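You operate a simulated robot arm through the tools that you are given. There is no shell and no other tool.

Carry out the task below with a simulated two-armed robot. There is one attempt and no reset: what you move stays moved.

Task
Vent the air tester and shut the middle and back lines.
Fine: blue button first; each line of the valve block off by its white button, its dial back to 1; the coupler stays clamped.

The check looks at the end state, three seconds after you hand in, the way a careful person would. Anything else that was tipped, shoved, dropped, spilled or broken makes it a failure.

Robot
Two 7-joint arms with fingered hands on one trunk that stands fixed in place. Base frame: the origin is at the foot of the trunk, x ahead of it, y to its left, z up. Lengths are in mm, angles in degrees, forces in N, time in s.
The left shoulder is at [121, 170, 1109], the right one opposite. With the tool pointing down near the work surface each hand reaches from about 380 to 820 mm from the base axis, measured 20 degrees to its own side. Payload 4 kg a hand.
The tool frame of a hand sits at the grasp point between the pads (the TCP): z along the fingers, y along the line on which they close. The tips reach 26 mm beyond it. The gripper opens to 132 mm; its body begins 73 mm behind the TCP. The gripper is a hand of 4 fingers: y runs from the thumb to the fingers, the wrist lies at [0, 0, -224] in the tool frame, and closing takes about 1.5 s.
Orientation is that of the tool frame in the base frame, as [roll, pitch, yaw] about the fixed x, y, z axes, in that order (R = Rz(yaw) Ry(pitch) Rx(roll)). With the fingers straight down and closing along the base's y, the tool's x points along the base's -x, its y along +y and its z along -z.

Tools
- The arms move only by the tool play_rows. It takes "left_moves", "right_moves" or both (then of equal length, played together; a hand with none holds still); each is a list of rows, each a list of 6 numbers: the shift along the base's x, y, z in units of 25 mm (1.0 is 25 mm), then the turn, a rotation vector about the base's x, y, z in units of 8 degrees (1.0 is 8 degrees). In form: [[tx, ty, tz, rx, ry, rz], ...]. A call has 1 to 20 rows; each row shifts and turns the commanded pose from where the row before left it. "left_claw" and "right_claw" are, for a hand that has rows, the closure, from 0 (fully open) to 1 (shut), set as the call begins (left out, the last holds). A call with a number of a shift or a turn outside -1 to 1 is refused whole. Each row takes 0.2 s and may step no farther than 50 mm and 8.6 degrees from the row before; otherwise, or with a gripper value out of range, the whole call is refused. Where a pose cannot be reached the arm comes as near as it can. A force on the tool above 40 N (or 10 N above the force at the start of the call, whichever is more), or a blocked arm, ends the call early, and 0.2 s more pass. The fingers move at their own pace (about 108 mm/s each) and stop on an object; they squeeze with about 26 N. The grip force told is the motor's: it shows also when the fingers shut on nothing. Time passes only in rows, and 0.2 s behind the last, so rows that do not move let the fingers close. The reply holds the time, the measured pose of the TCP, the force on the tool along the base axes, the opening and the grip force, in the units named above and with some noise, with the torque about the TCP (base axes, N m) and any sound that the robot's microphone picked up.
- Cameras (640 x 400 px; columns grow to the right, rows downward): "scene" is now at [212.4, 57.7, 1300.8]; the picture's right is [0.61, -0.79, 0.00], its down [-0.33, -0.26, -0.91] and it looks along [0.72, 0.56, -0.42] (base axes); focal length 214 px, centre (320, 200). "left" rides on the left gripper at [-73, 6, -94] in its tool frame; the picture's right is [-0.08, -1.00, 0.00], its down [0.78, -0.06, -0.62] and it looks along [0.61, -0.05, 0.79] (tool axes); focal length 230 px, centre (320, 200). "right" rides on the right gripper at [73, 6, -94] in its tool frame; the picture's right is [-0.08, 1.00, 0.00], its down [-0.78, -0.06, -0.62] and it looks along [-0.61, -0.05, 0.79] (tool axes); focal length 230 px, centre (320, 200). There is no depth. A picture from a camera that has moved, and an enlarged one, comes with that camera's place and axes in the base frame and with its lens.
- snapshot(camera): a new picture of that camera. It takes no simulated time.
- raise_lower(by): moves the trunk up (or, below 0, down) by that many mm; the arms and the scene camera ride with it, the base frame stays. It gives what a move gives, with no picture.
- curl_fingers(finger1, finger2, finger3, thumb_bend, hand): sets how far each is bent, from 0 (flat) to 100 (curled in); at 30 the hand is open as for a grip, at 70 the pads meet at the TCP. One left out holds its place. A second passes; each finger stops where it meets its share of the squeeze, and holds until it gets a number again. A gripper value or a shape takes the hand back. It gives what a move gives, with no picture; readings hold the bend of each and the force on the fingers (four entries, about 0 where the hand has none), thumb and palm.
- preshape(shape, hand): the hand has 4 fingers and takes this shape, open, in about a second: jaw (thumb against the fingers, like two jaws); tri (thumb and two fingers); tip (a fingertip pinch); poke (one finger out to press); point (the index stretched); flat (the hand flat); cup (the hand cupped); fist (a fist). The gripper value then closes the fingers along that shape, each until it touches; the sizes above hold for jaw. It gives what a move gives, with no picture.
- aim_head(pan, tilt): turns the head with the scene camera to pan (to the left, within 80 degrees either way) and tilt (down, from -29 to 69), counted from straight ahead of the robot (the tilt from the chest, where the trunk bows). It gives what a move gives.
- close_up(camera, box): a new picture of the part [left, top, right, bottom] of that camera's present view, enlarged. It takes no simulated time.
- close_job(): hands the job in; it is judged then, once.

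Nothing tells you positions but the pictures and the camera data. Unless the task says otherwise, let go and move clear before handing in.

The tools are called after "Request:" by a JSON object that holds its "op" and its "data". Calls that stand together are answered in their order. play_rows: Moves the arms, as the interface text tells. Its arguments: {"type":"object","properties":{"left_moves":{"type":"array","items":{"type":"array","items":{"type":"number"}}},"left_claw":{"type":"number"},"right_moves":{"type":"array","items":{"type":"array","items":{"type":"number"}}},"right_claw":{"type":"number"}},"required":[]} The other tools are called the same way: raise_lower (by) moves the trunk up or down; preshape (shape, hand) gives the hand a shape; curl_fingers (finger1, finger2, finger3, thumb_bend, hand) moves the fingers one by one; aim_head (pan, tilt) turns the head that bears the scene camera; snapshot (camera) takes a picture; close_up (camera, box) takes an enlarged picture of a part of a camera's view; close_job () hands the job in.

At the start:

```text
clock: 0.0
left_eef_pos: [352.5, 530.5, 1204.7]
left_tcp_rot: [180.0, 0.0, -180.0]
left_wrist_force: [-1.3, 0.7, -0.2]
left_ft_torque: [-0.01, -0.01, 0.0]
left_opening: 131.9
left_grasp_force: 0.1
left_shape: jaw
left_bend: [30.0, 30.0, 30.0, 30.0]
left_finger forces: [0.0, 0.0, 0.0, 0.0, 0.1, 0.0]
right_eef_pos: [527.0, 1.6, 1158.1]
right_tcp_rot: [180.0, -0.1, -180.0]
right_wrist_force: [-0.1, -0.2, 0.3]
right_ft_torque: [-0.02, -0.01, 0.0]
right_opening: 131.6
right_grasp_force: 0.0
right_shape: jaw
right_bend: [30.0, 30.0, 30.0, 30.0]
right_finger forces: [0.1, 0.1, 0.0, 0.1, 0.1, 0.1]
trunk travel left (down, up): [-125.0, 226.0]
head pan, tilt (commanded): [37.7, 24.9]
```

scene: 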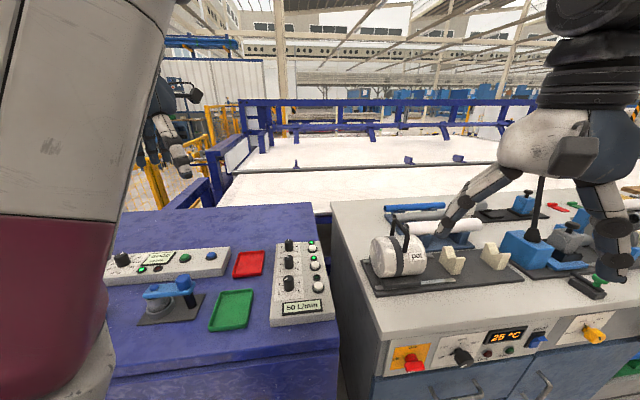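
right: 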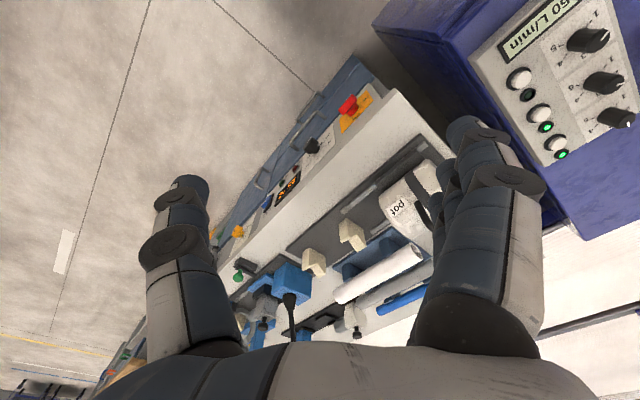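
left: 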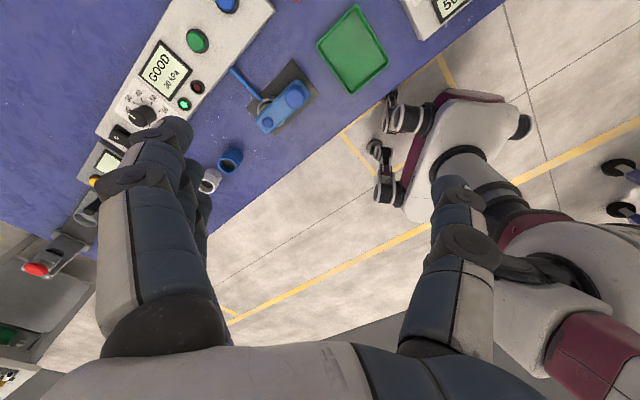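

I see a blue bench with an air tester (dial, GOOD display, green and blue buttons), a clamped blue coupler, and a valve block with three dials and white buttons. I will look closer before moving anything.

Request:
{"op": "close_up", "data": {"camera": "scene", "box": [260, 230, 340, 330]}}

Request:
{"op": "close_up", "data": {"camera": "scene", "box": [100, 230, 260, 330]}}

Request:
{"op": "close_up", "data": {"camera": "right", "box": [450, 0, 640, 180]}}

Request:
{"op": "close_up", "data": {"camera": "left", "box": [80, 0, 320, 180]}}

```text
4.00 times, centred on (300, 280) of scene
camera zoom: at [212.4, 57.7, 1300.8], right [0.61, -0.79, 0.0], down [-0.33, -0.26, -0.91], along [0.72, 0.56, -0.42], focal length 858 px, centre (400, -120)
```

zoom: 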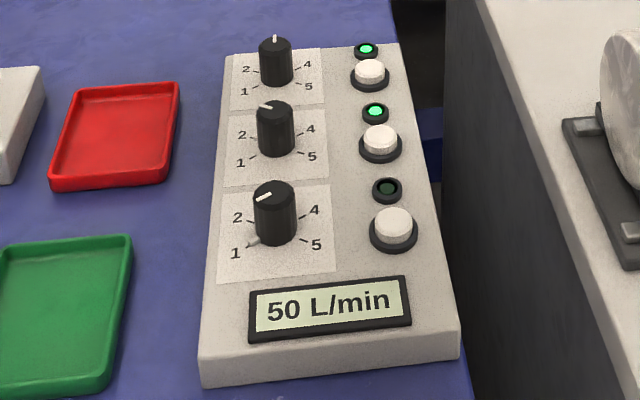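

```text
4.00 times, centred on (180, 280) of scene
camera zoom: at [212.4, 57.7, 1300.8], right [0.61, -0.79, 0.0], down [-0.33, -0.26, -0.91], along [0.72, 0.56, -0.42], focal length 858 px, centre (880, -120)
```

zoom: 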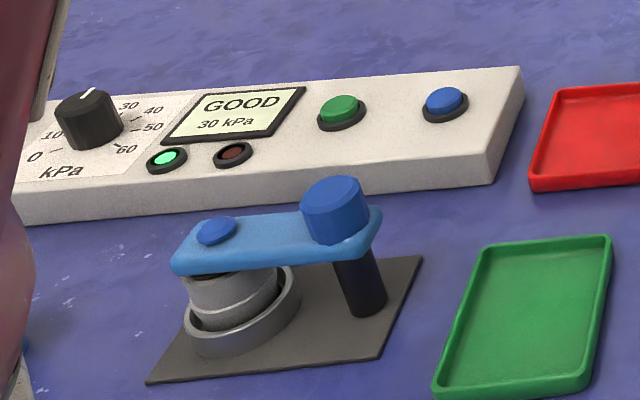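

```text
2.22 times, centred on (545, 90) of right
camera zoom: at [453.9, 6.1, 1253.1], right [0.08, 1.0, 0.0], down [0.78, -0.06, 0.62], along [0.61, -0.05, -0.79], focal length 511 px, centre (-180, 444)
```

zoom: 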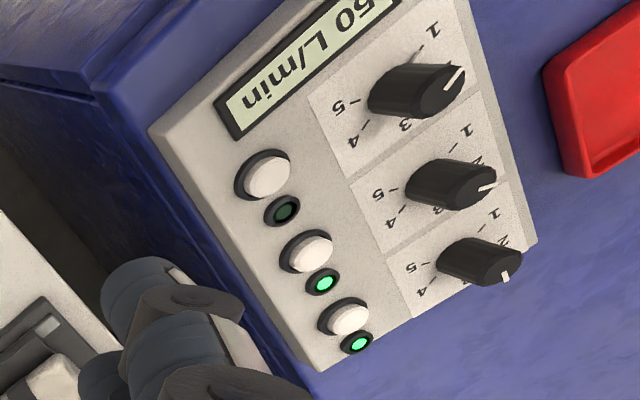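

```text
2.22 times, centred on (200, 90) of left
camera zoom: at [424.9, 537.3, 1296.4], right [0.08, -1.0, 0.0], down [-0.78, -0.06, 0.62], along [-0.61, -0.05, -0.79], focal length 511 px, centre (587, 444)
```

zoom: 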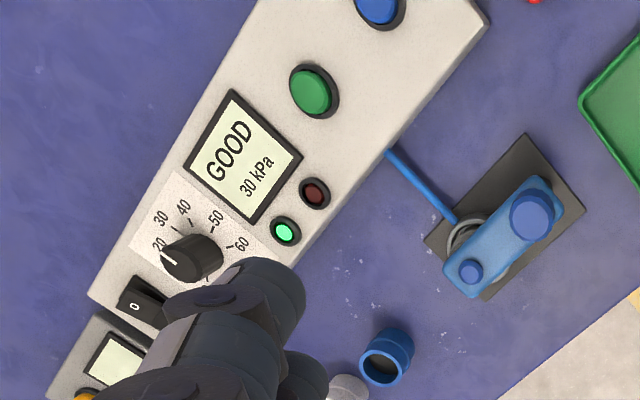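

The left hand can reach both the tester and the valve block. I take the blue button at about (433, 671, 853) and the white buttons at about (550, 321, 845), (611, 384, 840) and (672, 444, 841). First I set a poke shape well above the bench and check where the fingertip is.

Request:
{"op": "preshape", "data": {"shape": "poke", "hand": "left"}}

Request:
{"op": "aim_head", "data": {"pan": 50, "tilt": 25}}

Request:
{"op": "snapshot", "data": {"camera": "scene"}}

Request:
{"op": "snapshot", "data": {"camera": "left"}}

```text
clock: 0.9
left_eef_pos: [352.8, 531.5, 1203.2]
left_tcp_rot: [180.0, -0.1, 180.0]
left_wrist_force: [0.3, 0.5, -0.9]
left_ft_torque: [-0.03, -0.01, -0.04]
left_opening: 0.0
left_grasp_force: 0.1
left_shape: poke
left_bend: [100.0, 100.0, 100.0, 46.0]
left_finger forces: [0.0, 0.0, 0.0, 0.0, 0.0, 0.1]
right_eef_pos: [526.2, 1.3, 1157.9]
right_tcp_rot: [180.0, -0.1, -179.8]
right_wrist_force: [0.3, 0.5, -0.7]
right_ft_torque: [0.02, -0.01, -0.01]
right_opening: 132.0
right_grasp_force: 0.0
right_shape: jaw
right_bend: [30.0, 30.0, 30.0, 30.0]
right_finger forces: [0.0, 0.1, 0.0, 0.1, 0.1, 0.0]
trunk travel left (down, up): [-125.0, 226.0]
head pan, tilt (commanded): [37.7, 24.9]
```

```text
clock: 1.6
left_eef_pos: [352.5, 529.8, 1203.8]
left_tcp_rot: [180.0, -0.1, 179.9]
left_wrist_force: [0.1, 0.2, 0.1]
left_ft_torque: [0.01, 0.0, -0.01]
left_opening: 0.1
left_grasp_force: 0.1
left_shape: poke
left_bend: [100.0, 100.0, 100.0, 46.0]
left_finger forces: [0.0, 0.1, 0.0, 0.0, 0.1, 0.1]
right_eef_pos: [525.0, 1.0, 1158.0]
right_tcp_rot: [180.0, 0.0, 179.9]
right_wrist_force: [-0.3, 0.1, -1.0]
right_ft_torque: [0.03, 0.0, 0.01]
right_opening: 131.7
right_grasp_force: 0.1
right_shape: jaw
right_bend: [30.0, 30.0, 30.0, 30.0]
right_finger forces: [0.0, 0.0, 0.0, 0.1, 0.1, 0.1]
trunk travel left (down, up): [-125.0, 226.0]
head pan, tilt (commanded): [50.0, 25.0]
```

```text
taken
camera scene: at [198.8, 71.9, 1300.6], right [0.77, -0.64, 0.0], down [-0.27, -0.32, -0.91], along [0.58, 0.69, -0.42], focal length 214 px, centre (320, 200)
```

scene: 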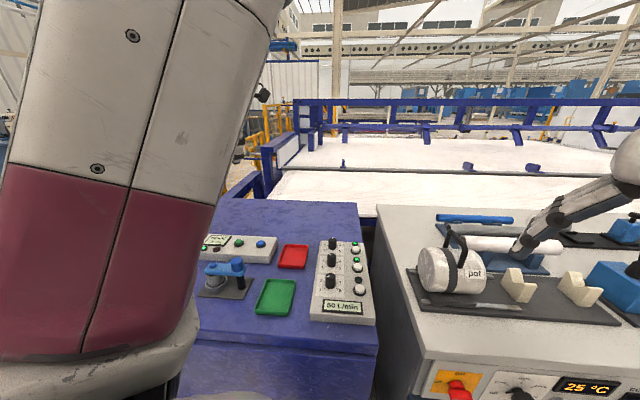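

```text
taken
camera left: at [424.9, 537.3, 1296.4], right [0.08, -1.0, 0.0], down [-0.78, -0.06, 0.62], along [-0.61, -0.05, -0.79], focal length 230 px, centre (320, 200)
```

left: 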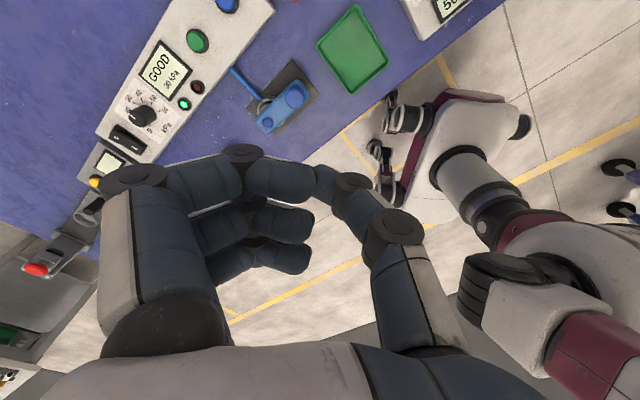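

The poke shape curls the three fingers and uses the thumb. I want to compare this with the "point" shape before picking one for pressing.

Request:
{"op": "preshape", "data": {"shape": "point", "hand": "left"}}

Request:
{"op": "snapshot", "data": {"camera": "left"}}

```text
clock: 2.5
left_eef_pos: [352.2, 531.0, 1202.4]
left_tcp_rot: [179.9, 0.0, -180.0]
left_wrist_force: [0.2, 0.2, 0.6]
left_ft_torque: [0.02, 0.02, 0.0]
left_opening: 125.9
left_grasp_force: 0.1
left_shape: point
left_bend: [28.0, 100.0, 100.0, 54.0]
left_finger forces: [0.0, 0.1, 0.0, 0.0, 0.0, 0.1]
right_eef_pos: [526.5, 1.9, 1158.1]
right_tcp_rot: [-180.0, 0.0, -179.9]
right_wrist_force: [0.1, 0.5, 0.9]
right_ft_torque: [0.01, -0.03, 0.02]
right_opening: 131.7
right_grasp_force: 0.0
right_shape: jaw
right_bend: [30.0, 30.0, 30.0, 30.0]
right_finger forces: [0.0, 0.1, 0.0, 0.0, 0.1, 0.1]
trunk travel left (down, up): [-125.0, 226.0]
head pan, tilt (commanded): [50.0, 25.0]
```

```text
taken
camera left: at [424.9, 537.3, 1296.5], right [0.08, -1.0, 0.0], down [-0.78, -0.06, 0.62], along [-0.61, -0.05, -0.79], focal length 230 px, centre (320, 200)
```

left: 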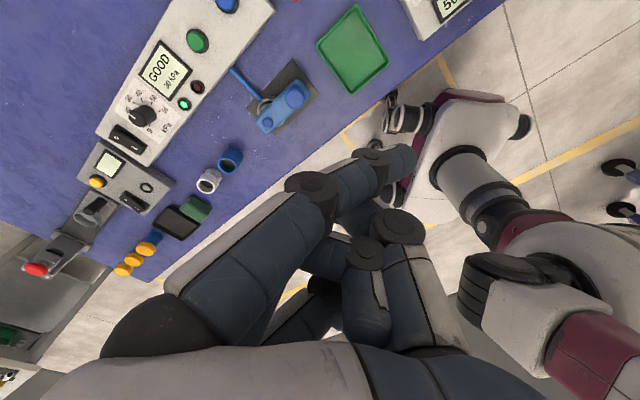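

The finger may still have been moving in that picture. I let a little time pass and look again.

Request:
{"op": "play_rows", "data": {"left_moves": [[0, 0, 0, 0, 0, 0], [0, 0, 0, 0, 0, 0], [0, 0, 0, 0, 0, 0]]}}

Request:
{"op": "snapshot", "data": {"camera": "left"}}

```text
clock: 3.3
left_eef_pos: [351.9, 530.8, 1203.3]
left_tcp_rot: [-180.0, -0.1, -180.0]
left_wrist_force: [-0.5, -0.6, 0.2]
left_ft_torque: [-0.03, -0.04, 0.01]
left_opening: 125.9
left_grasp_force: 0.0
left_shape: point
left_bend: [28.0, 100.0, 100.0, 54.0]
left_finger forces: [0.0, 0.0, 0.0, 0.1, 0.1, 0.0]
right_eef_pos: [525.3, 1.9, 1157.9]
right_tcp_rot: [-179.9, 0.0, 180.0]
right_wrist_force: [-0.7, 0.5, -0.6]
right_ft_torque: [0.01, -0.01, -0.01]
right_opening: 131.8
right_grasp_force: 0.0
right_shape: jaw
right_bend: [30.0, 30.0, 30.0, 30.0]
right_finger forces: [0.0, 0.0, 0.0, 0.1, 0.1, 0.0]
trunk travel left (down, up): [-125.0, 226.0]
head pan, tilt (commanded): [50.0, 25.0]
```

```text
taken
camera left: at [424.9, 537.3, 1296.5], right [0.08, -1.0, 0.0], down [-0.78, -0.06, 0.62], along [-0.61, -0.05, -0.79], focal length 230 px, centre (320, 200)
```

left: 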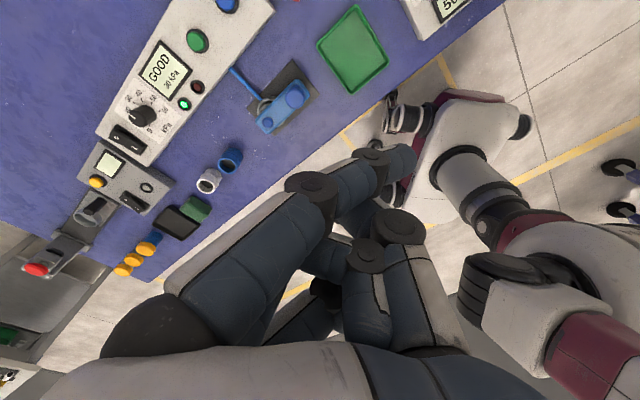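

I cannot tell the finger layout from the wrist camera alone. I move the left hand high above the bench, where the head camera can see it.

Request:
{"op": "play_rows", "data": {"left_moves": [[1, -0.5, 0, 0, 0, 0], [1, -0.5, 0, 0, 0, 0], [1, -0.5, 0, 0, 0, 0], [1, -0.5, 0, 0, 0, 0], [1, -0.5, 0, 0, 0, 0], [1, -0.5, 0, 0, 0, 0], [1, -0.5, 0, 0, 0, 0], [0, 0, 0, 0, 0, 0]]}}

Request:
{"op": "snapshot", "data": {"camera": "scene"}}

Request:
{"op": "snapshot", "data": {"camera": "left"}}

Request:
{"op": "snapshot", "data": {"camera": "right"}}

```text
clock: 5.1
left_eef_pos: [528.0, 442.9, 1204.1]
left_tcp_rot: [-180.0, 0.1, -180.0]
left_wrist_force: [0.7, -0.1, 0.1]
left_ft_torque: [0.0, 0.0, 0.0]
left_opening: 126.0
left_grasp_force: 0.0
left_shape: point
left_bend: [28.0, 100.0, 100.0, 54.0]
left_finger forces: [0.1, 0.1, 0.1, 0.0, 0.0, 0.0]
right_eef_pos: [525.9, 0.8, 1158.8]
right_tcp_rot: [179.9, 0.0, -179.9]
right_wrist_force: [0.5, -0.2, -0.4]
right_ft_torque: [0.01, 0.03, 0.0]
right_opening: 131.9
right_grasp_force: 0.1
right_shape: jaw
right_bend: [30.0, 30.0, 30.0, 30.0]
right_finger forces: [0.0, 0.0, 0.0, 0.0, 0.0, 0.1]
trunk travel left (down, up): [-125.0, 226.0]
head pan, tilt (commanded): [50.0, 25.0]
```

```text
taken
camera scene: at [198.4, 71.9, 1300.7], right [0.77, -0.64, 0.0], down [-0.27, -0.32, -0.91], along [0.58, 0.69, -0.42], focal length 214 px, centre (320, 200)
```

scene: 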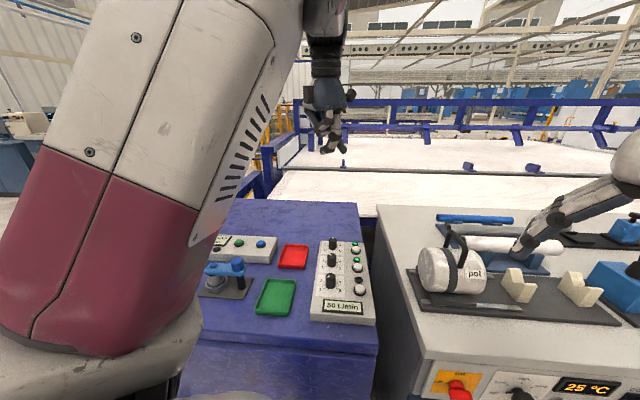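

```text
taken
camera left: at [600.5, 449.6, 1297.4], right [0.08, -1.0, 0.0], down [-0.79, -0.06, 0.62], along [-0.61, -0.05, -0.79], focal length 230 px, centre (320, 200)
```

left: 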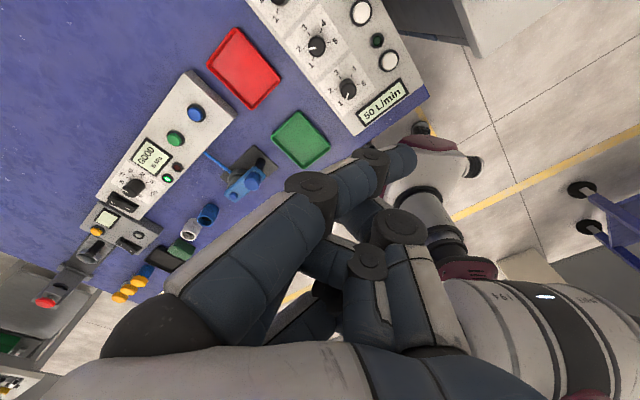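

```text
taken
camera right: at [453.5, 6.0, 1253.3], right [0.08, 1.0, 0.0], down [0.78, -0.06, 0.62], along [0.62, -0.05, -0.79], focal length 230 px, centre (320, 200)
```

right: 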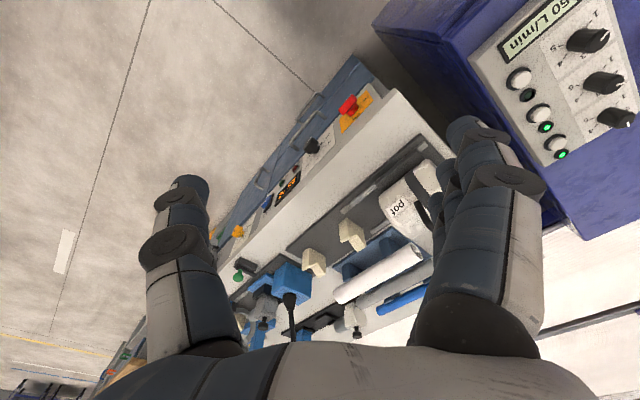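

Request:
{"op": "close_up", "data": {"camera": "scene", "box": [270, 60, 390, 180]}}

Request:
{"op": "close_up", "data": {"camera": "left", "box": [240, 0, 440, 140]}}

```text
3.33 times, centred on (330, 120) of scene
camera zoom: at [198.4, 71.9, 1300.7], right [0.77, -0.64, 0.0], down [-0.27, -0.32, -0.91], along [0.58, 0.69, -0.42], focal length 715 px, centre (287, 467)
```

zoom: 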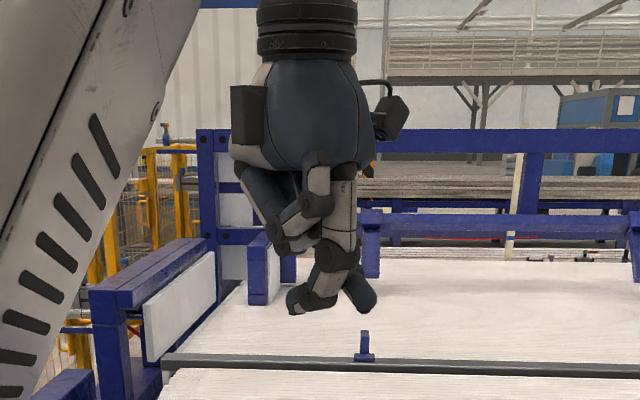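

```text
2.86 times, centred on (340, 70) of left
camera zoom: at [600.5, 449.6, 1297.4], right [0.08, -1.0, 0.0], down [-0.79, -0.06, 0.62], along [-0.61, -0.05, -0.79], focal length 657 px, centre (263, 571)
```

zoom: 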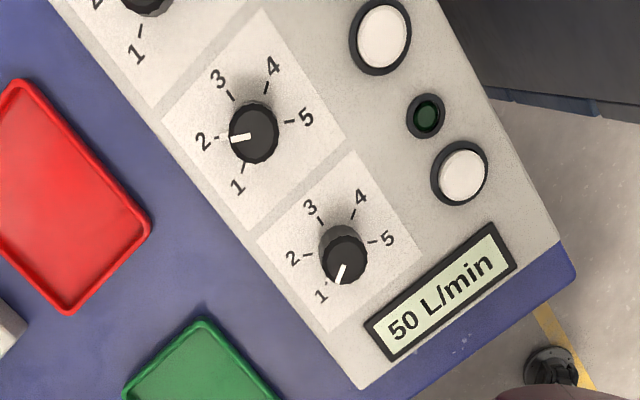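

Request:
{"op": "close_up", "data": {"camera": "scene", "box": [305, 80, 355, 160]}}

Request:
{"op": "close_up", "data": {"camera": "left", "box": [240, 120, 480, 380]}}

```text
5.00 times, centred on (330, 120) of scene
camera zoom: at [198.4, 71.9, 1300.7], right [0.77, -0.64, 0.0], down [-0.27, -0.32, -0.91], along [0.58, 0.69, -0.42], focal length 1072 px, centre (270, 600)
```

zoom: 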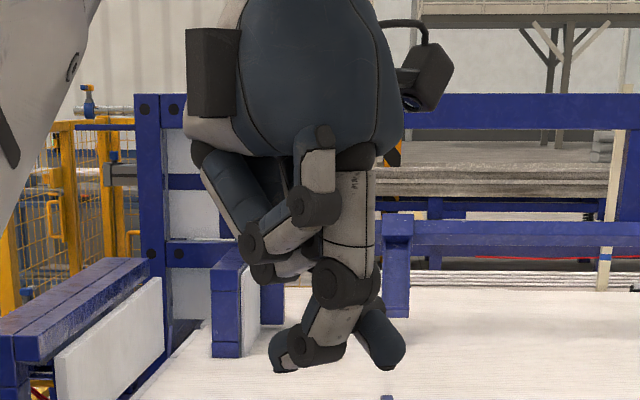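

```text
1.54 times, centred on (360, 250) of left
camera zoom: at [600.5, 449.6, 1297.4], right [0.08, -1.0, 0.0], down [-0.79, -0.06, 0.62], along [-0.61, -0.05, -0.79], focal length 354 px, centre (258, 123)
```

zoom: 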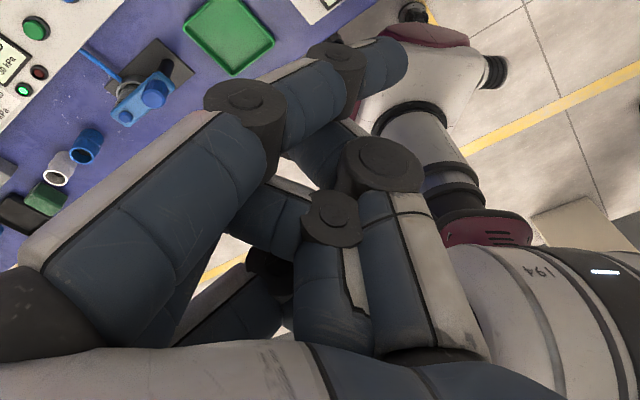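

In "point" the index and thumb cross, so it is poor for pressing. I check the "tip" pinch next, which might serve for both pressing and turning.

Request:
{"op": "preshape", "data": {"shape": "tip", "hand": "left"}}

Request:
{"op": "snapshot", "data": {"camera": "left"}}

Request:
{"op": "close_up", "data": {"camera": "scene", "box": [290, 60, 370, 180]}}

```text
clock: 6.0
left_eef_pos: [528.1, 444.0, 1204.9]
left_tcp_rot: [-180.0, 0.0, 179.9]
left_wrist_force: [0.3, -0.2, 0.2]
left_ft_torque: [0.03, 0.0, -0.03]
left_opening: 131.8
left_grasp_force: 0.1
left_shape: tip
left_bend: [0.0, 30.0, 0.0, 30.0]
left_finger forces: [0.0, 0.0, 0.0, 0.0, 0.0, 0.0]
right_eef_pos: [527.3, 0.9, 1159.3]
right_tcp_rot: [179.9, 0.1, -179.9]
right_wrist_force: [0.1, -0.9, 0.4]
right_ft_torque: [-0.01, 0.02, -0.02]
right_opening: 132.0
right_grasp_force: 0.1
right_shape: jaw
right_bend: [30.0, 30.0, 30.0, 30.0]
right_finger forces: [0.1, 0.0, 0.0, 0.1, 0.0, 0.1]
trunk travel left (down, up): [-125.0, 226.0]
head pan, tilt (commanded): [50.0, 25.0]
```

```text
taken
camera left: at [600.6, 449.7, 1297.1], right [0.08, -1.0, 0.0], down [-0.79, -0.06, 0.62], along [-0.61, -0.05, -0.79], focal length 230 px, centre (320, 200)
```

left: 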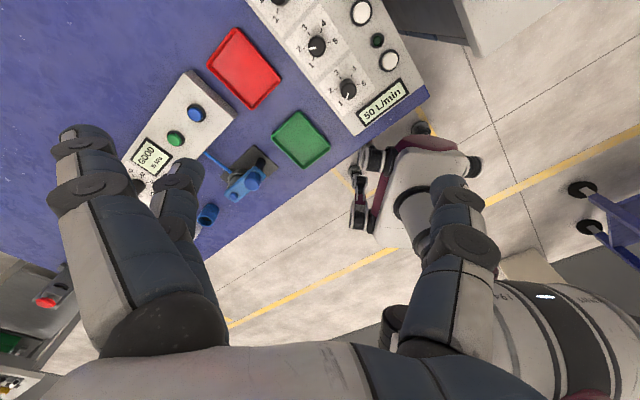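

```text
3.33 times, centred on (330, 120) of scene
camera zoom: at [198.7, 71.9, 1300.6], right [0.77, -0.64, 0.0], down [-0.27, -0.32, -0.91], along [0.58, 0.69, -0.42], focal length 715 px, centre (287, 467)
```

zoom: 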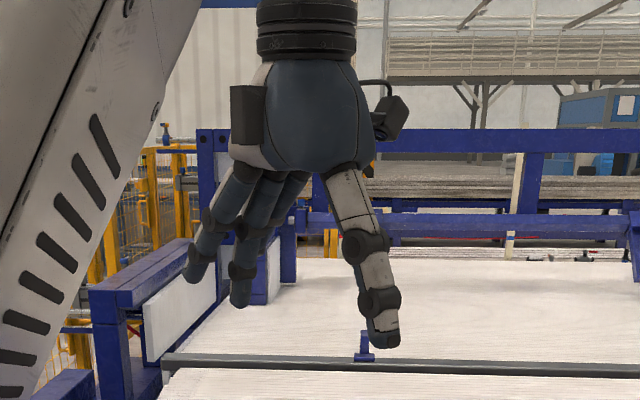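

"tip" pinches with the middle finger and thumb while the two outer fingers are splayed. I try curling the outer two in by hand so that only the pinching pair sticks out.

Request:
{"op": "curl_fingers", "data": {"hand": "left", "finger1": 100, "finger2": 30, "finger3": 100, "thumb_bend": 30}}

Request:
{"op": "snapshot", "data": {"camera": "left"}}

Request:
{"op": "close_up", "data": {"camera": "scene", "box": [290, 60, 370, 180]}}

```text
clock: 7.0
left_eef_pos: [527.6, 443.8, 1203.5]
left_tcp_rot: [-180.0, 0.0, 179.9]
left_wrist_force: [0.3, 0.4, -0.2]
left_ft_torque: [0.01, -0.01, 0.0]
left_opening: 60.1
left_grasp_force: 0.0
left_shape: fingers
left_bend: [100.0, 30.0, 100.0, 30.0]
left_finger forces: [0.0, 0.0, 0.0, 0.0, 0.1, 0.0]
right_eef_pos: [526.9, 1.2, 1157.3]
right_tcp_rot: [-179.9, 0.0, -179.9]
right_wrist_force: [-0.5, 0.1, 0.8]
right_ft_torque: [0.0, -0.02, -0.01]
right_opening: 131.8
right_grasp_force: 0.1
right_shape: jaw
right_bend: [30.0, 30.0, 30.0, 30.0]
right_finger forces: [0.1, 0.0, 0.1, 0.0, 0.0, 0.0]
trunk travel left (down, up): [-125.0, 226.0]
head pan, tilt (commanded): [50.0, 25.0]
```

```text
taken
camera left: at [600.6, 449.8, 1297.1], right [0.08, -1.0, 0.0], down [-0.78, -0.06, 0.62], along [-0.61, -0.05, -0.79], focal length 230 px, centre (320, 200)
```

left: 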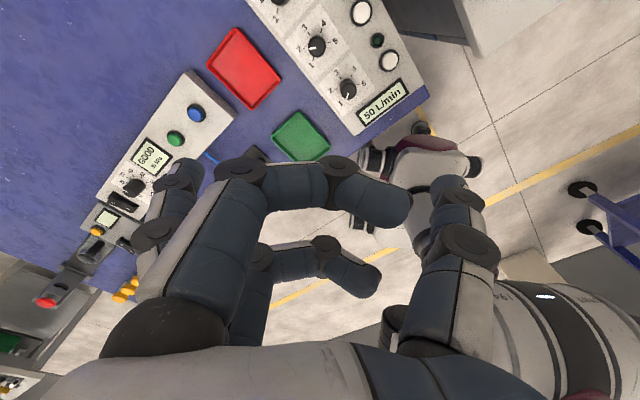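

```text
3.33 times, centred on (330, 120) of scene
camera zoom: at [198.7, 72.0, 1300.6], right [0.77, -0.64, 0.0], down [-0.27, -0.32, -0.91], along [0.58, 0.69, -0.42], focal length 715 px, centre (287, 467)
```

zoom: 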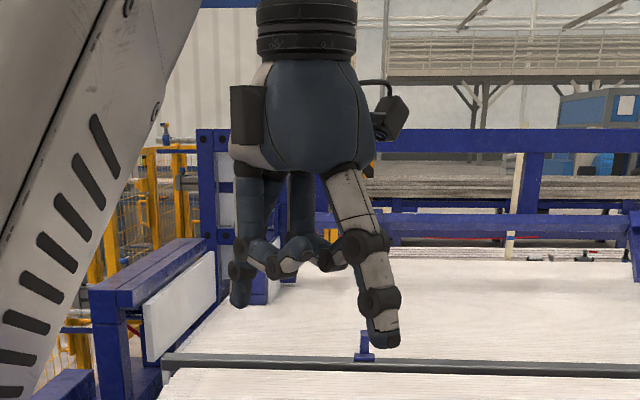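

With the outer fingers curled they sit well above the fingertips. I close the pinch to see where the closed tips end up for pressing.

Request:
{"op": "curl_fingers", "data": {"hand": "left", "finger1": 100, "finger2": 70, "finger3": 100, "thumb_bend": 70}}

Request:
{"op": "snapshot", "data": {"camera": "left"}}

Request:
{"op": "close_up", "data": {"camera": "scene", "box": [290, 60, 370, 180]}}

```text
clock: 8.0
left_eef_pos: [529.0, 444.3, 1203.7]
left_tcp_rot: [180.0, 0.0, 180.0]
left_wrist_force: [-0.3, -0.4, -0.4]
left_ft_torque: [-0.02, -0.01, -0.01]
left_opening: 39.1
left_grasp_force: 0.0
left_shape: fingers
left_bend: [100.0, 70.0, 100.0, 70.0]
left_finger forces: [0.0, 0.1, 0.1, 0.0, 0.0, 0.1]
right_eef_pos: [525.4, 0.5, 1158.6]
right_tcp_rot: [179.9, 0.0, 179.9]
right_wrist_force: [-0.4, 0.4, 0.2]
right_ft_torque: [0.0, 0.05, 0.01]
right_opening: 131.8
right_grasp_force: 0.1
right_shape: jaw
right_bend: [30.0, 30.0, 30.0, 30.0]
right_finger forces: [0.0, 0.1, 0.0, 0.0, 0.0, 0.1]
trunk travel left (down, up): [-125.0, 226.0]
head pan, tilt (commanded): [50.0, 25.0]
```

```text
taken
camera left: at [600.6, 449.8, 1297.0], right [0.08, -1.0, 0.0], down [-0.78, -0.06, 0.62], along [-0.61, -0.05, -0.79], focal length 230 px, centre (320, 200)
```

left: 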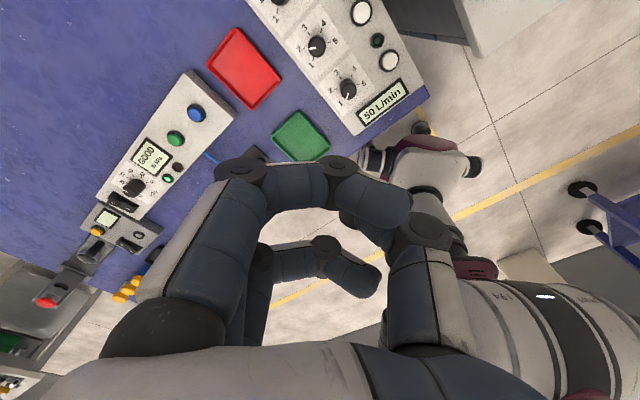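

```text
3.33 times, centred on (330, 120) of scene
camera zoom: at [198.7, 72.0, 1300.6], right [0.77, -0.64, 0.0], down [-0.27, -0.32, -0.91], along [0.58, 0.69, -0.42], focal length 715 px, centre (287, 467)
```

zoom: 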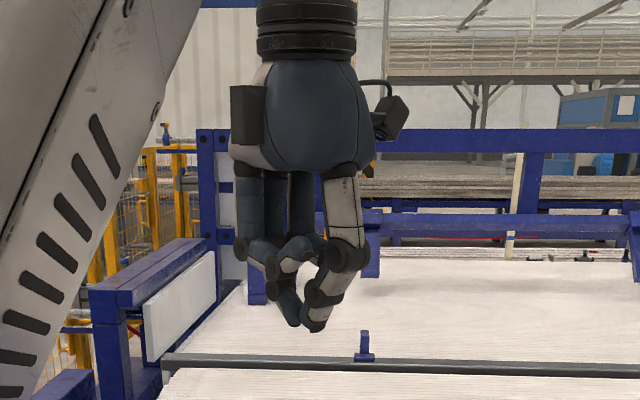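

The closed pinch tip is where it should be, 26 mm beyond the TCP. Now I measure the buttons and dials more precisely from two views.

Request:
{"op": "close_up", "data": {"camera": "scene", "box": [190, 225, 290, 305]}}

Request:
{"op": "close_up", "data": {"camera": "left", "box": [80, 50, 280, 200]}}

Request:
{"op": "close_up", "data": {"camera": "scene", "box": [300, 225, 390, 330]}}

Request:
{"op": "close_up", "data": {"camera": "left", "box": [260, 0, 420, 140]}}

```text
5.00 times, centred on (240, 265) of scene
camera zoom: at [198.7, 72.0, 1300.6], right [0.77, -0.64, 0.0], down [-0.27, -0.32, -0.91], along [0.58, 0.69, -0.42], focal length 1072 px, centre (720, -125)
```

zoom: 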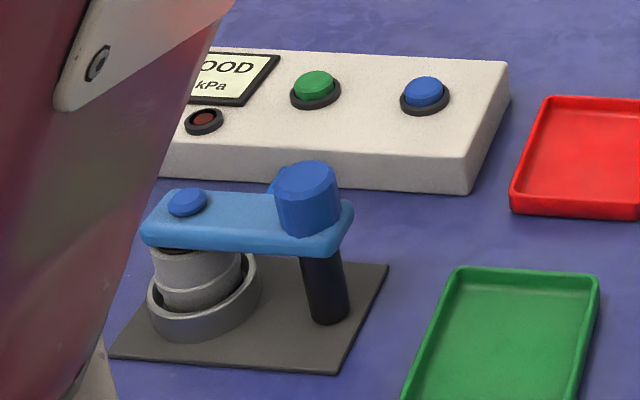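

```text
2.67 times, centred on (180, 125) of left
camera zoom: at [600.6, 449.8, 1297.0], right [0.08, -1.0, 0.0], down [-0.78, -0.06, 0.62], along [-0.61, -0.05, -0.79], focal length 614 px, centre (693, 400)
```

zoom: 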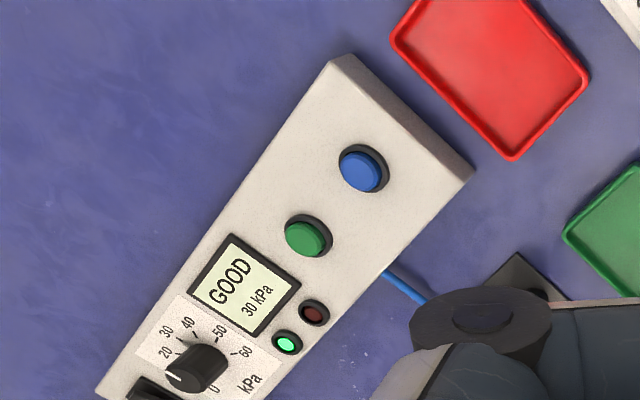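

```text
3.81 times, centred on (345, 278) of scene
camera zoom: at [198.7, 72.0, 1300.6], right [0.77, -0.64, 0.0], down [-0.27, -0.32, -0.91], along [0.58, 0.69, -0.42], focal length 817 px, centre (225, -95)
```

zoom: 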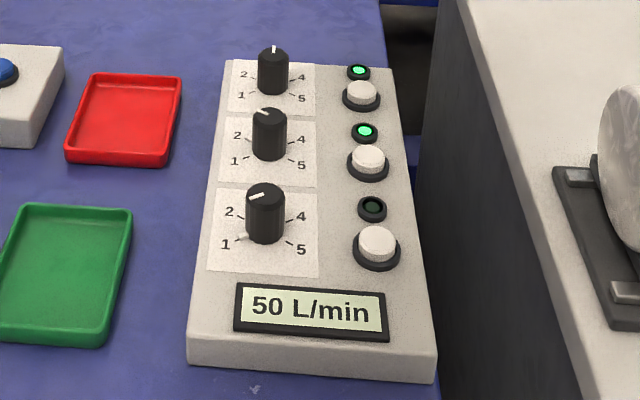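

```text
2.86 times, centred on (340, 70) of left
camera zoom: at [600.6, 449.8, 1297.0], right [0.08, -1.0, 0.0], down [-0.78, -0.06, 0.62], along [-0.61, -0.05, -0.79], focal length 657 px, centre (263, 571)
```

zoom: 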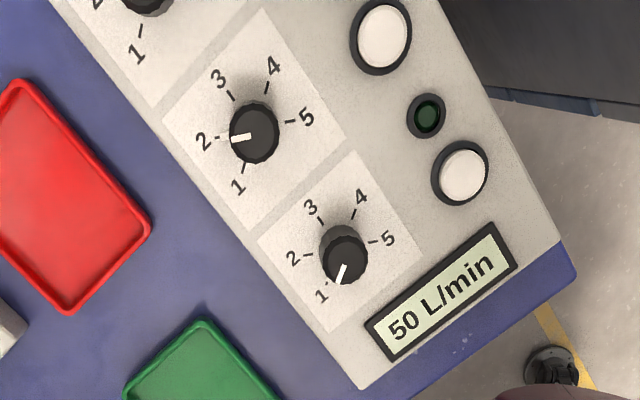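

The front dial already sits at 1, the middle one at 2 and the back one at 3. The blue button comes out near (438, 679, 846), so I move the left hand high over the tester to refine that.

Request:
{"op": "play_rows", "data": {"left_moves": [[-0.36, 0.94, 0, 0, 0, 0], [-0.36, 0.94, 0, 0, 0, 0], [-0.36, 0.94, 0, 0, 0, 0], [-0.36, 0.94, 0, 0, 0, 0], [-0.36, 0.94, 0, 0, 0, 0], [-0.36, 0.94, 0, 0, 0, 0], [-0.36, 0.94, 0, 0, 0, 0], [-0.36, 0.94, 0, 0, 0, 0], [-0.36, 0.94, 0, 0, 0, 0], [-0.36, 0.94, 0, 0, 0, 0], [0, 0, -1, 0, 0, 0], [0, 0, -1, 0, 0, 0], [0, 0, -1, 0, 0, 0], [0, 0, -1, 0, 0, 0], [0, 0, -1, 0, 0, 0], [0, 0, -1, 0, 0, 0], [0, 0, -1, 0, 0, 0], [0, 0, 0, 0, 0, 0]]}}

Request:
{"op": "snapshot", "data": {"camera": "left"}}

Request:
{"op": "snapshot", "data": {"camera": "scene"}}

```text
clock: 11.8
left_eef_pos: [438.2, 678.2, 1026.8]
left_tcp_rot: [-179.9, 0.0, -180.0]
left_wrist_force: [0.2, -0.2, -0.1]
left_ft_torque: [0.0, -0.01, 0.01]
left_opening: 39.1
left_grasp_force: 0.1
left_shape: fingers
left_bend: [100.0, 70.0, 100.0, 70.0]
left_finger forces: [0.0, 0.0, 0.0, 0.0, 0.1, 0.0]
right_eef_pos: [525.3, 0.7, 1157.9]
right_tcp_rot: [180.0, 0.1, 180.0]
right_wrist_force: [-0.4, -1.0, 0.3]
right_ft_torque: [-0.01, 0.03, -0.01]
right_opening: 131.7
right_grasp_force: 0.0
right_shape: jaw
right_bend: [30.0, 30.0, 30.0, 30.0]
right_finger forces: [0.0, 0.1, 0.1, 0.1, 0.0, 0.0]
trunk travel left (down, up): [-125.0, 226.0]
head pan, tilt (commanded): [50.0, 25.0]
```

```text
taken
camera left: at [510.4, 684.1, 1120.5], right [0.08, -1.0, 0.0], down [-0.79, -0.06, 0.62], along [-0.61, -0.05, -0.79], focal length 230 px, centre (320, 200)
```

left: 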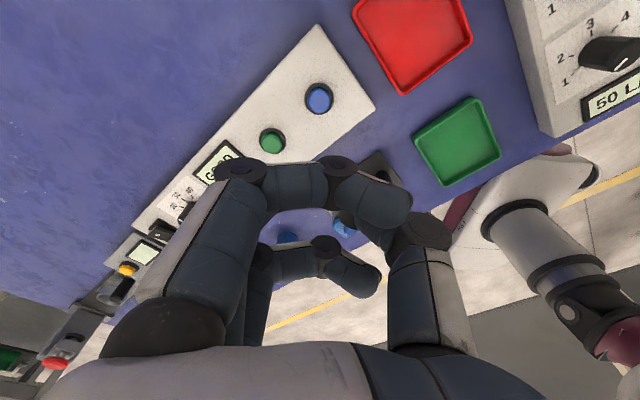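

```text
taken
camera scene: at [198.5, 71.8, 1300.7], right [0.77, -0.64, 0.0], down [-0.27, -0.32, -0.91], along [0.58, 0.69, -0.42], focal length 214 px, centre (320, 200)
```

scene: 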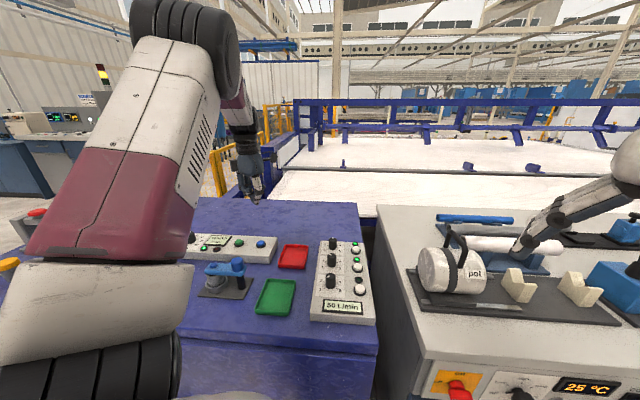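

The wrist view agrees: the blue button is near (440, 680, 846). I shift slightly and come down to about 30 mm above it, then check again.

Request:
{"op": "play_rows", "data": {"left_moves": [[0.08, 0.08, -1, 0, 0, 0], [0, 0, -1, 0, 0, 0], [0, 0, -1, 0, 0, 0], [0, 0, -1, 0, 0, 0], [0, 0, -0.8, 0, 0, 0], [0, 0, 0, 0, 0, 0]]}}

Request:
{"op": "snapshot", "data": {"camera": "left"}}

Request:
{"op": "close_up", "data": {"camera": "scene", "box": [190, 190, 310, 290]}}

```text
clock: 13.2
left_eef_pos: [438.6, 679.9, 907.5]
left_tcp_rot: [180.0, 0.0, 180.0]
left_wrist_force: [0.1, -0.1, -0.3]
left_ft_torque: [-0.03, 0.03, 0.04]
left_opening: 38.8
left_grasp_force: 0.0
left_shape: fingers
left_bend: [100.0, 70.0, 100.0, 70.0]
left_finger forces: [0.1, 0.0, 0.0, 0.0, 0.1, 0.0]
right_eef_pos: [526.9, 1.2, 1159.0]
right_tcp_rot: [180.0, 0.1, -179.9]
right_wrist_force: [-0.2, 0.6, 0.4]
right_ft_torque: [0.0, -0.01, 0.02]
right_opening: 131.9
right_grasp_force: 0.0
right_shape: jaw
right_bend: [30.0, 30.0, 30.0, 30.0]
right_finger forces: [0.0, 0.0, 0.0, 0.0, 0.1, 0.0]
trunk travel left (down, up): [-125.0, 226.0]
head pan, tilt (commanded): [50.0, 25.0]
```

```text
taken
camera left: at [511.6, 685.9, 1000.9], right [0.08, -1.0, 0.0], down [-0.79, -0.06, 0.62], along [-0.61, -0.05, -0.79], focal length 230 px, centre (320, 200)
```

left: 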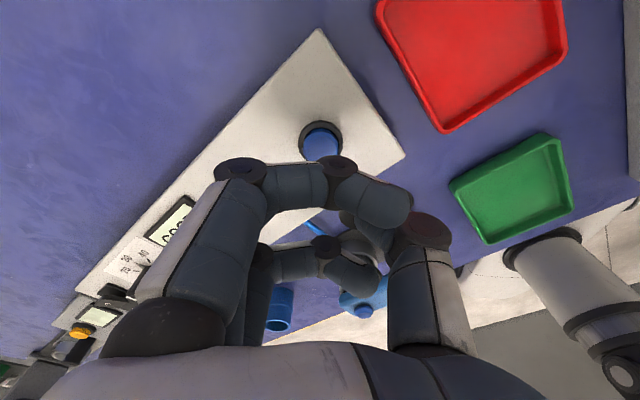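

```text
4.00 times, centred on (250, 240) of scene
camera zoom: at [198.5, 71.8, 1300.7], right [0.77, -0.64, 0.0], down [-0.27, -0.32, -0.91], along [0.58, 0.69, -0.42], focal length 858 px, centre (600, 40)
```

zoom: 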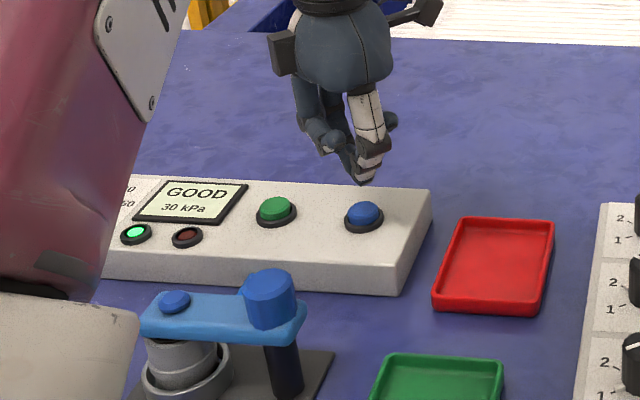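

The tip is right above the blue button, about 28 mm higher. I come down in small steps and watch the force.

Request:
{"op": "play_rows", "data": {"left_moves": [[0.02, -0.02, -0.8, 0, 0, 0], [0, 0, -0.16, 0, 0, 0], [0, 0, -0.12, 0, 0, 0], [0, 0, -0.12, 0, 0, 0], [0, 0, 0, 0, 0, 0]]}}

Request:
{"op": "close_up", "data": {"camera": "scene", "box": [210, 190, 290, 270]}}

```text
clock: 14.4
left_eef_pos: [438.2, 681.0, 878.6]
left_tcp_rot: [-180.0, 0.0, -180.0]
left_wrist_force: [0.2, 0.6, -0.3]
left_ft_torque: [0.0, -0.02, 0.04]
left_opening: 39.2
left_grasp_force: 0.1
left_shape: fingers
left_bend: [100.0, 70.0, 100.0, 70.0]
left_finger forces: [0.0, 0.0, 0.1, 0.0, 0.0, 0.1]
right_eef_pos: [526.8, 1.4, 1158.5]
right_tcp_rot: [-180.0, 0.0, -179.9]
right_wrist_force: [-0.2, -0.2, -0.5]
right_ft_torque: [-0.02, 0.02, 0.03]
right_opening: 132.0
right_grasp_force: 0.0
right_shape: jaw
right_bend: [30.0, 30.0, 30.0, 30.0]
right_finger forces: [0.1, 0.1, 0.0, 0.1, 0.0, 0.0]
trunk travel left (down, up): [-125.0, 226.0]
head pan, tilt (commanded): [50.0, 25.0]
```

```text
5.00 times, centred on (250, 230) of scene
camera zoom: at [198.8, 72.0, 1300.6], right [0.77, -0.64, 0.0], down [-0.27, -0.32, -0.91], along [0.58, 0.69, -0.42], focal length 1072 px, centre (670, 50)
```

zoom: 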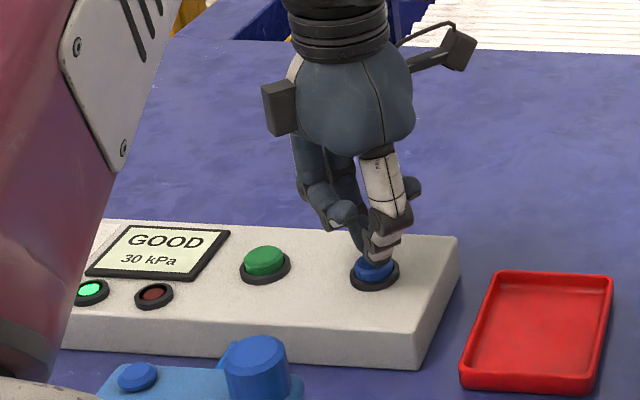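

The tip is now just at the button and there is no contact force yet. I press on in 2 mm steps.

Request:
{"op": "play_rows", "data": {"left_moves": [[0, 0, -0.08, 0, 0, 0], [0, 0, -0.08, 0, 0, 0], [0, 0, -0.08, 0, 0, 0], [0, 0, 0, 0, 0, 0]]}}

Request:
{"op": "close_up", "data": {"camera": "scene", "box": [210, 190, 290, 270]}}

```text
clock: 15.4
left_eef_pos: [439.2, 679.4, 872.6]
left_tcp_rot: [-179.9, 0.0, 179.9]
left_wrist_force: [-0.1, -1.5, 2.0]
left_ft_torque: [-0.04, 0.01, -0.01]
left_opening: 38.8
left_grasp_force: 1.0
left_shape: fingers
left_bend: [100.0, 70.0, 100.0, 70.0]
left_finger forces: [0.0, 0.0, 0.0, 0.0, 2.1, 0.1]
right_eef_pos: [527.1, 0.4, 1159.0]
right_tcp_rot: [-179.9, 0.1, -180.0]
right_wrist_force: [0.0, -0.3, -0.1]
right_ft_torque: [0.01, -0.01, -0.01]
right_opening: 131.7
right_grasp_force: 0.0
right_shape: jaw
right_bend: [30.0, 30.0, 30.0, 30.0]
right_finger forces: [0.1, 0.0, 0.1, 0.1, 0.0, 0.0]
trunk travel left (down, up): [-125.0, 226.0]
head pan, tilt (commanded): [50.0, 25.0]
heard: click
```

```text
5.00 times, centred on (250, 230) of scene
camera zoom: at [198.5, 71.7, 1300.7], right [0.77, -0.64, 0.0], down [-0.27, -0.32, -0.91], along [0.58, 0.69, -0.42], focal length 1072 px, centre (670, 50)
```

zoom: 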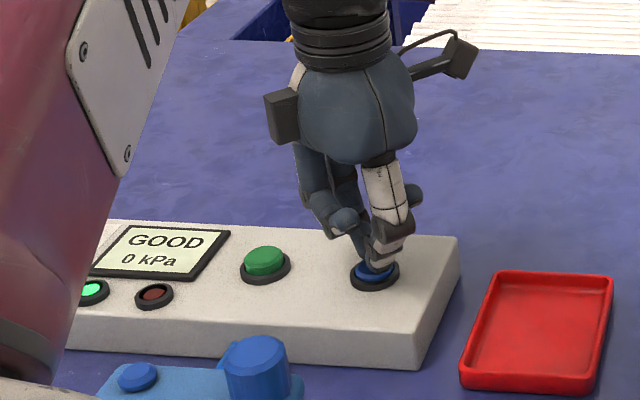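

A click sounded and the display went from 30 kPa to 0 kPa, so the tester is vented. I lift straight off and check that it stays so.

Request:
{"op": "play_rows", "data": {"left_moves": [[0, 0, 0.4, 0, 0, 0], [0, 0, 1, 0, 0, 0], [0, 0, 1, 0, 0, 0], [0, 0, 1, 0, 0, 0], [0, 0, 1, 0, 0, 0], [0, 0, 1, 0, 0, 0], [0, 0, 1, 0, 0, 0], [0, 0, 0, 0, 0, 0]]}}

Request:
{"op": "close_up", "data": {"camera": "scene", "box": [190, 210, 290, 310]}}

Request:
{"op": "snapshot", "data": {"camera": "left"}}

```text
clock: 17.2
left_eef_pos: [440.2, 681.4, 1031.4]
left_tcp_rot: [-180.0, 0.1, 179.9]
left_wrist_force: [0.7, 0.4, 0.7]
left_ft_torque: [0.0, -0.01, 0.01]
left_opening: 38.7
left_grasp_force: 0.1
left_shape: fingers
left_bend: [100.0, 70.0, 100.0, 70.0]
left_finger forces: [0.0, 0.0, 0.0, 0.0, 0.1, 0.0]
right_eef_pos: [526.7, 1.7, 1158.0]
right_tcp_rot: [-180.0, 0.0, -180.0]
right_wrist_force: [0.2, 0.2, -1.1]
right_ft_torque: [-0.02, 0.01, 0.0]
right_opening: 131.9
right_grasp_force: 0.1
right_shape: jaw
right_bend: [30.0, 30.0, 30.0, 30.0]
right_finger forces: [0.0, 0.0, 0.0, 0.0, 0.0, 0.1]
trunk travel left (down, up): [-125.0, 226.0]
head pan, tilt (commanded): [50.0, 25.0]
```

```text
4.00 times, centred on (240, 260) of scene
camera zoom: at [199.0, 72.2, 1300.5], right [0.77, -0.64, 0.0], down [-0.27, -0.32, -0.91], along [0.58, 0.69, -0.42], focal length 858 px, centre (640, -40)
```

zoom: 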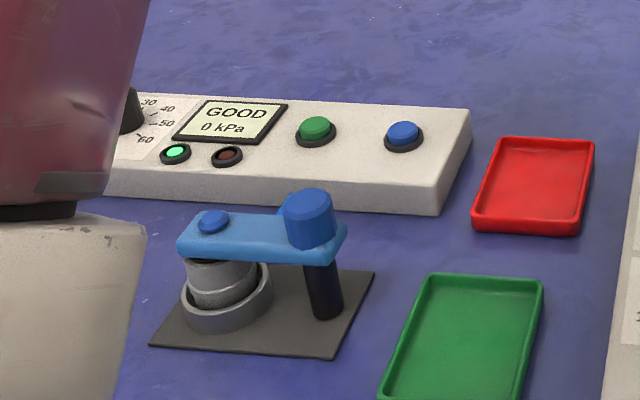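

```text
taken
camera left: at [512.8, 687.2, 1125.5], right [0.08, -1.0, 0.0], down [-0.78, -0.06, 0.62], along [-0.61, -0.05, -0.79], focal length 230 px, centre (320, 200)
```

left: 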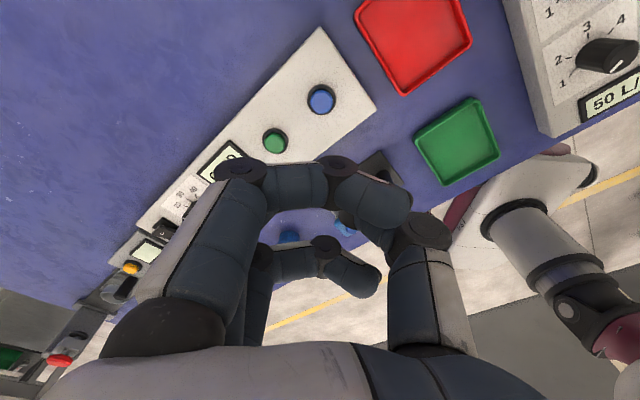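

The tester holds at 0 kPa and the coupler is still clamped. I put the middle white button at about (615, 388, 839) and the back one at (674, 449), with the dials at about (568, 455) and (628, 516). I go over the middle button and yaw the hand by -45° so the curled fingers stay clear of the dials.

Request:
{"op": "play_rows", "data": {"left_moves": [[0.583, -0.977, 0, 0, 0, -0.469], [0.583, -0.977, 0, 0, 0, -0.469], [0.583, -0.977, 0, 0, 0, -0.469], [0.583, -0.977, 0, 0, 0, -0.469], [0.583, -0.977, 0, 0, 0, -0.469], [0.583, -0.977, 0, 0, 0, -0.469], [0.583, -0.977, 0, 0, 0, -0.469], [0.583, -0.977, 0, 0, 0, -0.469], [0.583, -0.977, 0, 0, 0, -0.469], [0.583, -0.977, 0, 0, 0, -0.469], [0.583, -0.977, 0, 0, 0, -0.469], [0.583, -0.977, 0, 0, 0, -0.469], [0, 0, 0, 0, 0, 0], [0, 0, 0, 0, 0, 0]]}}

Request:
{"op": "snapshot", "data": {"camera": "left"}}

Request:
{"op": "snapshot", "data": {"camera": "scene"}}

```text
clock: 20.2
left_eef_pos: [615.6, 386.0, 1033.4]
left_tcp_rot: [179.9, -0.1, 135.0]
left_wrist_force: [-0.5, -0.9, 0.4]
left_ft_torque: [-0.02, 0.0, 0.0]
left_opening: 39.0
left_grasp_force: 0.1
left_shape: fingers
left_bend: [100.0, 70.0, 100.0, 70.0]
left_finger forces: [0.0, 0.0, 0.1, 0.0, 0.0, 0.1]
right_eef_pos: [527.0, 1.4, 1158.7]
right_tcp_rot: [179.9, 0.0, -180.0]
right_wrist_force: [-0.8, 0.8, 0.5]
right_ft_torque: [-0.02, 0.03, 0.01]
right_opening: 131.6
right_grasp_force: 0.1
right_shape: jaw
right_bend: [30.0, 30.0, 30.0, 30.0]
right_finger forces: [0.0, 0.0, 0.0, 0.1, 0.0, 0.0]
trunk travel left (down, up): [-125.0, 226.0]
head pan, tilt (commanded): [50.0, 25.0]
```

```text
taken
camera left: at [671.5, 339.1, 1126.6], right [-0.65, -0.76, 0.0], down [-0.6, 0.51, 0.62], along [-0.47, 0.4, -0.79], focal length 230 px, centre (320, 200)
```

left: 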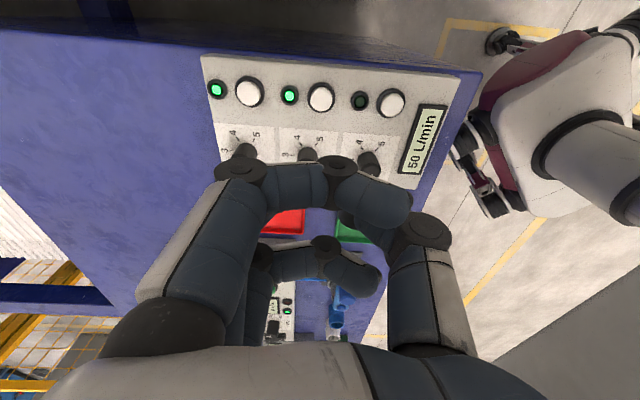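

```text
taken
camera scene: at [198.9, 71.9, 1300.6], right [0.77, -0.64, 0.0], down [-0.27, -0.32, -0.91], along [0.58, 0.69, -0.42], focal length 214 px, centre (320, 200)
```

scene: 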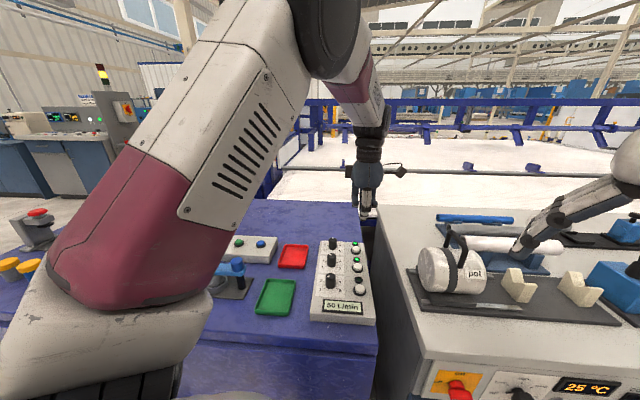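

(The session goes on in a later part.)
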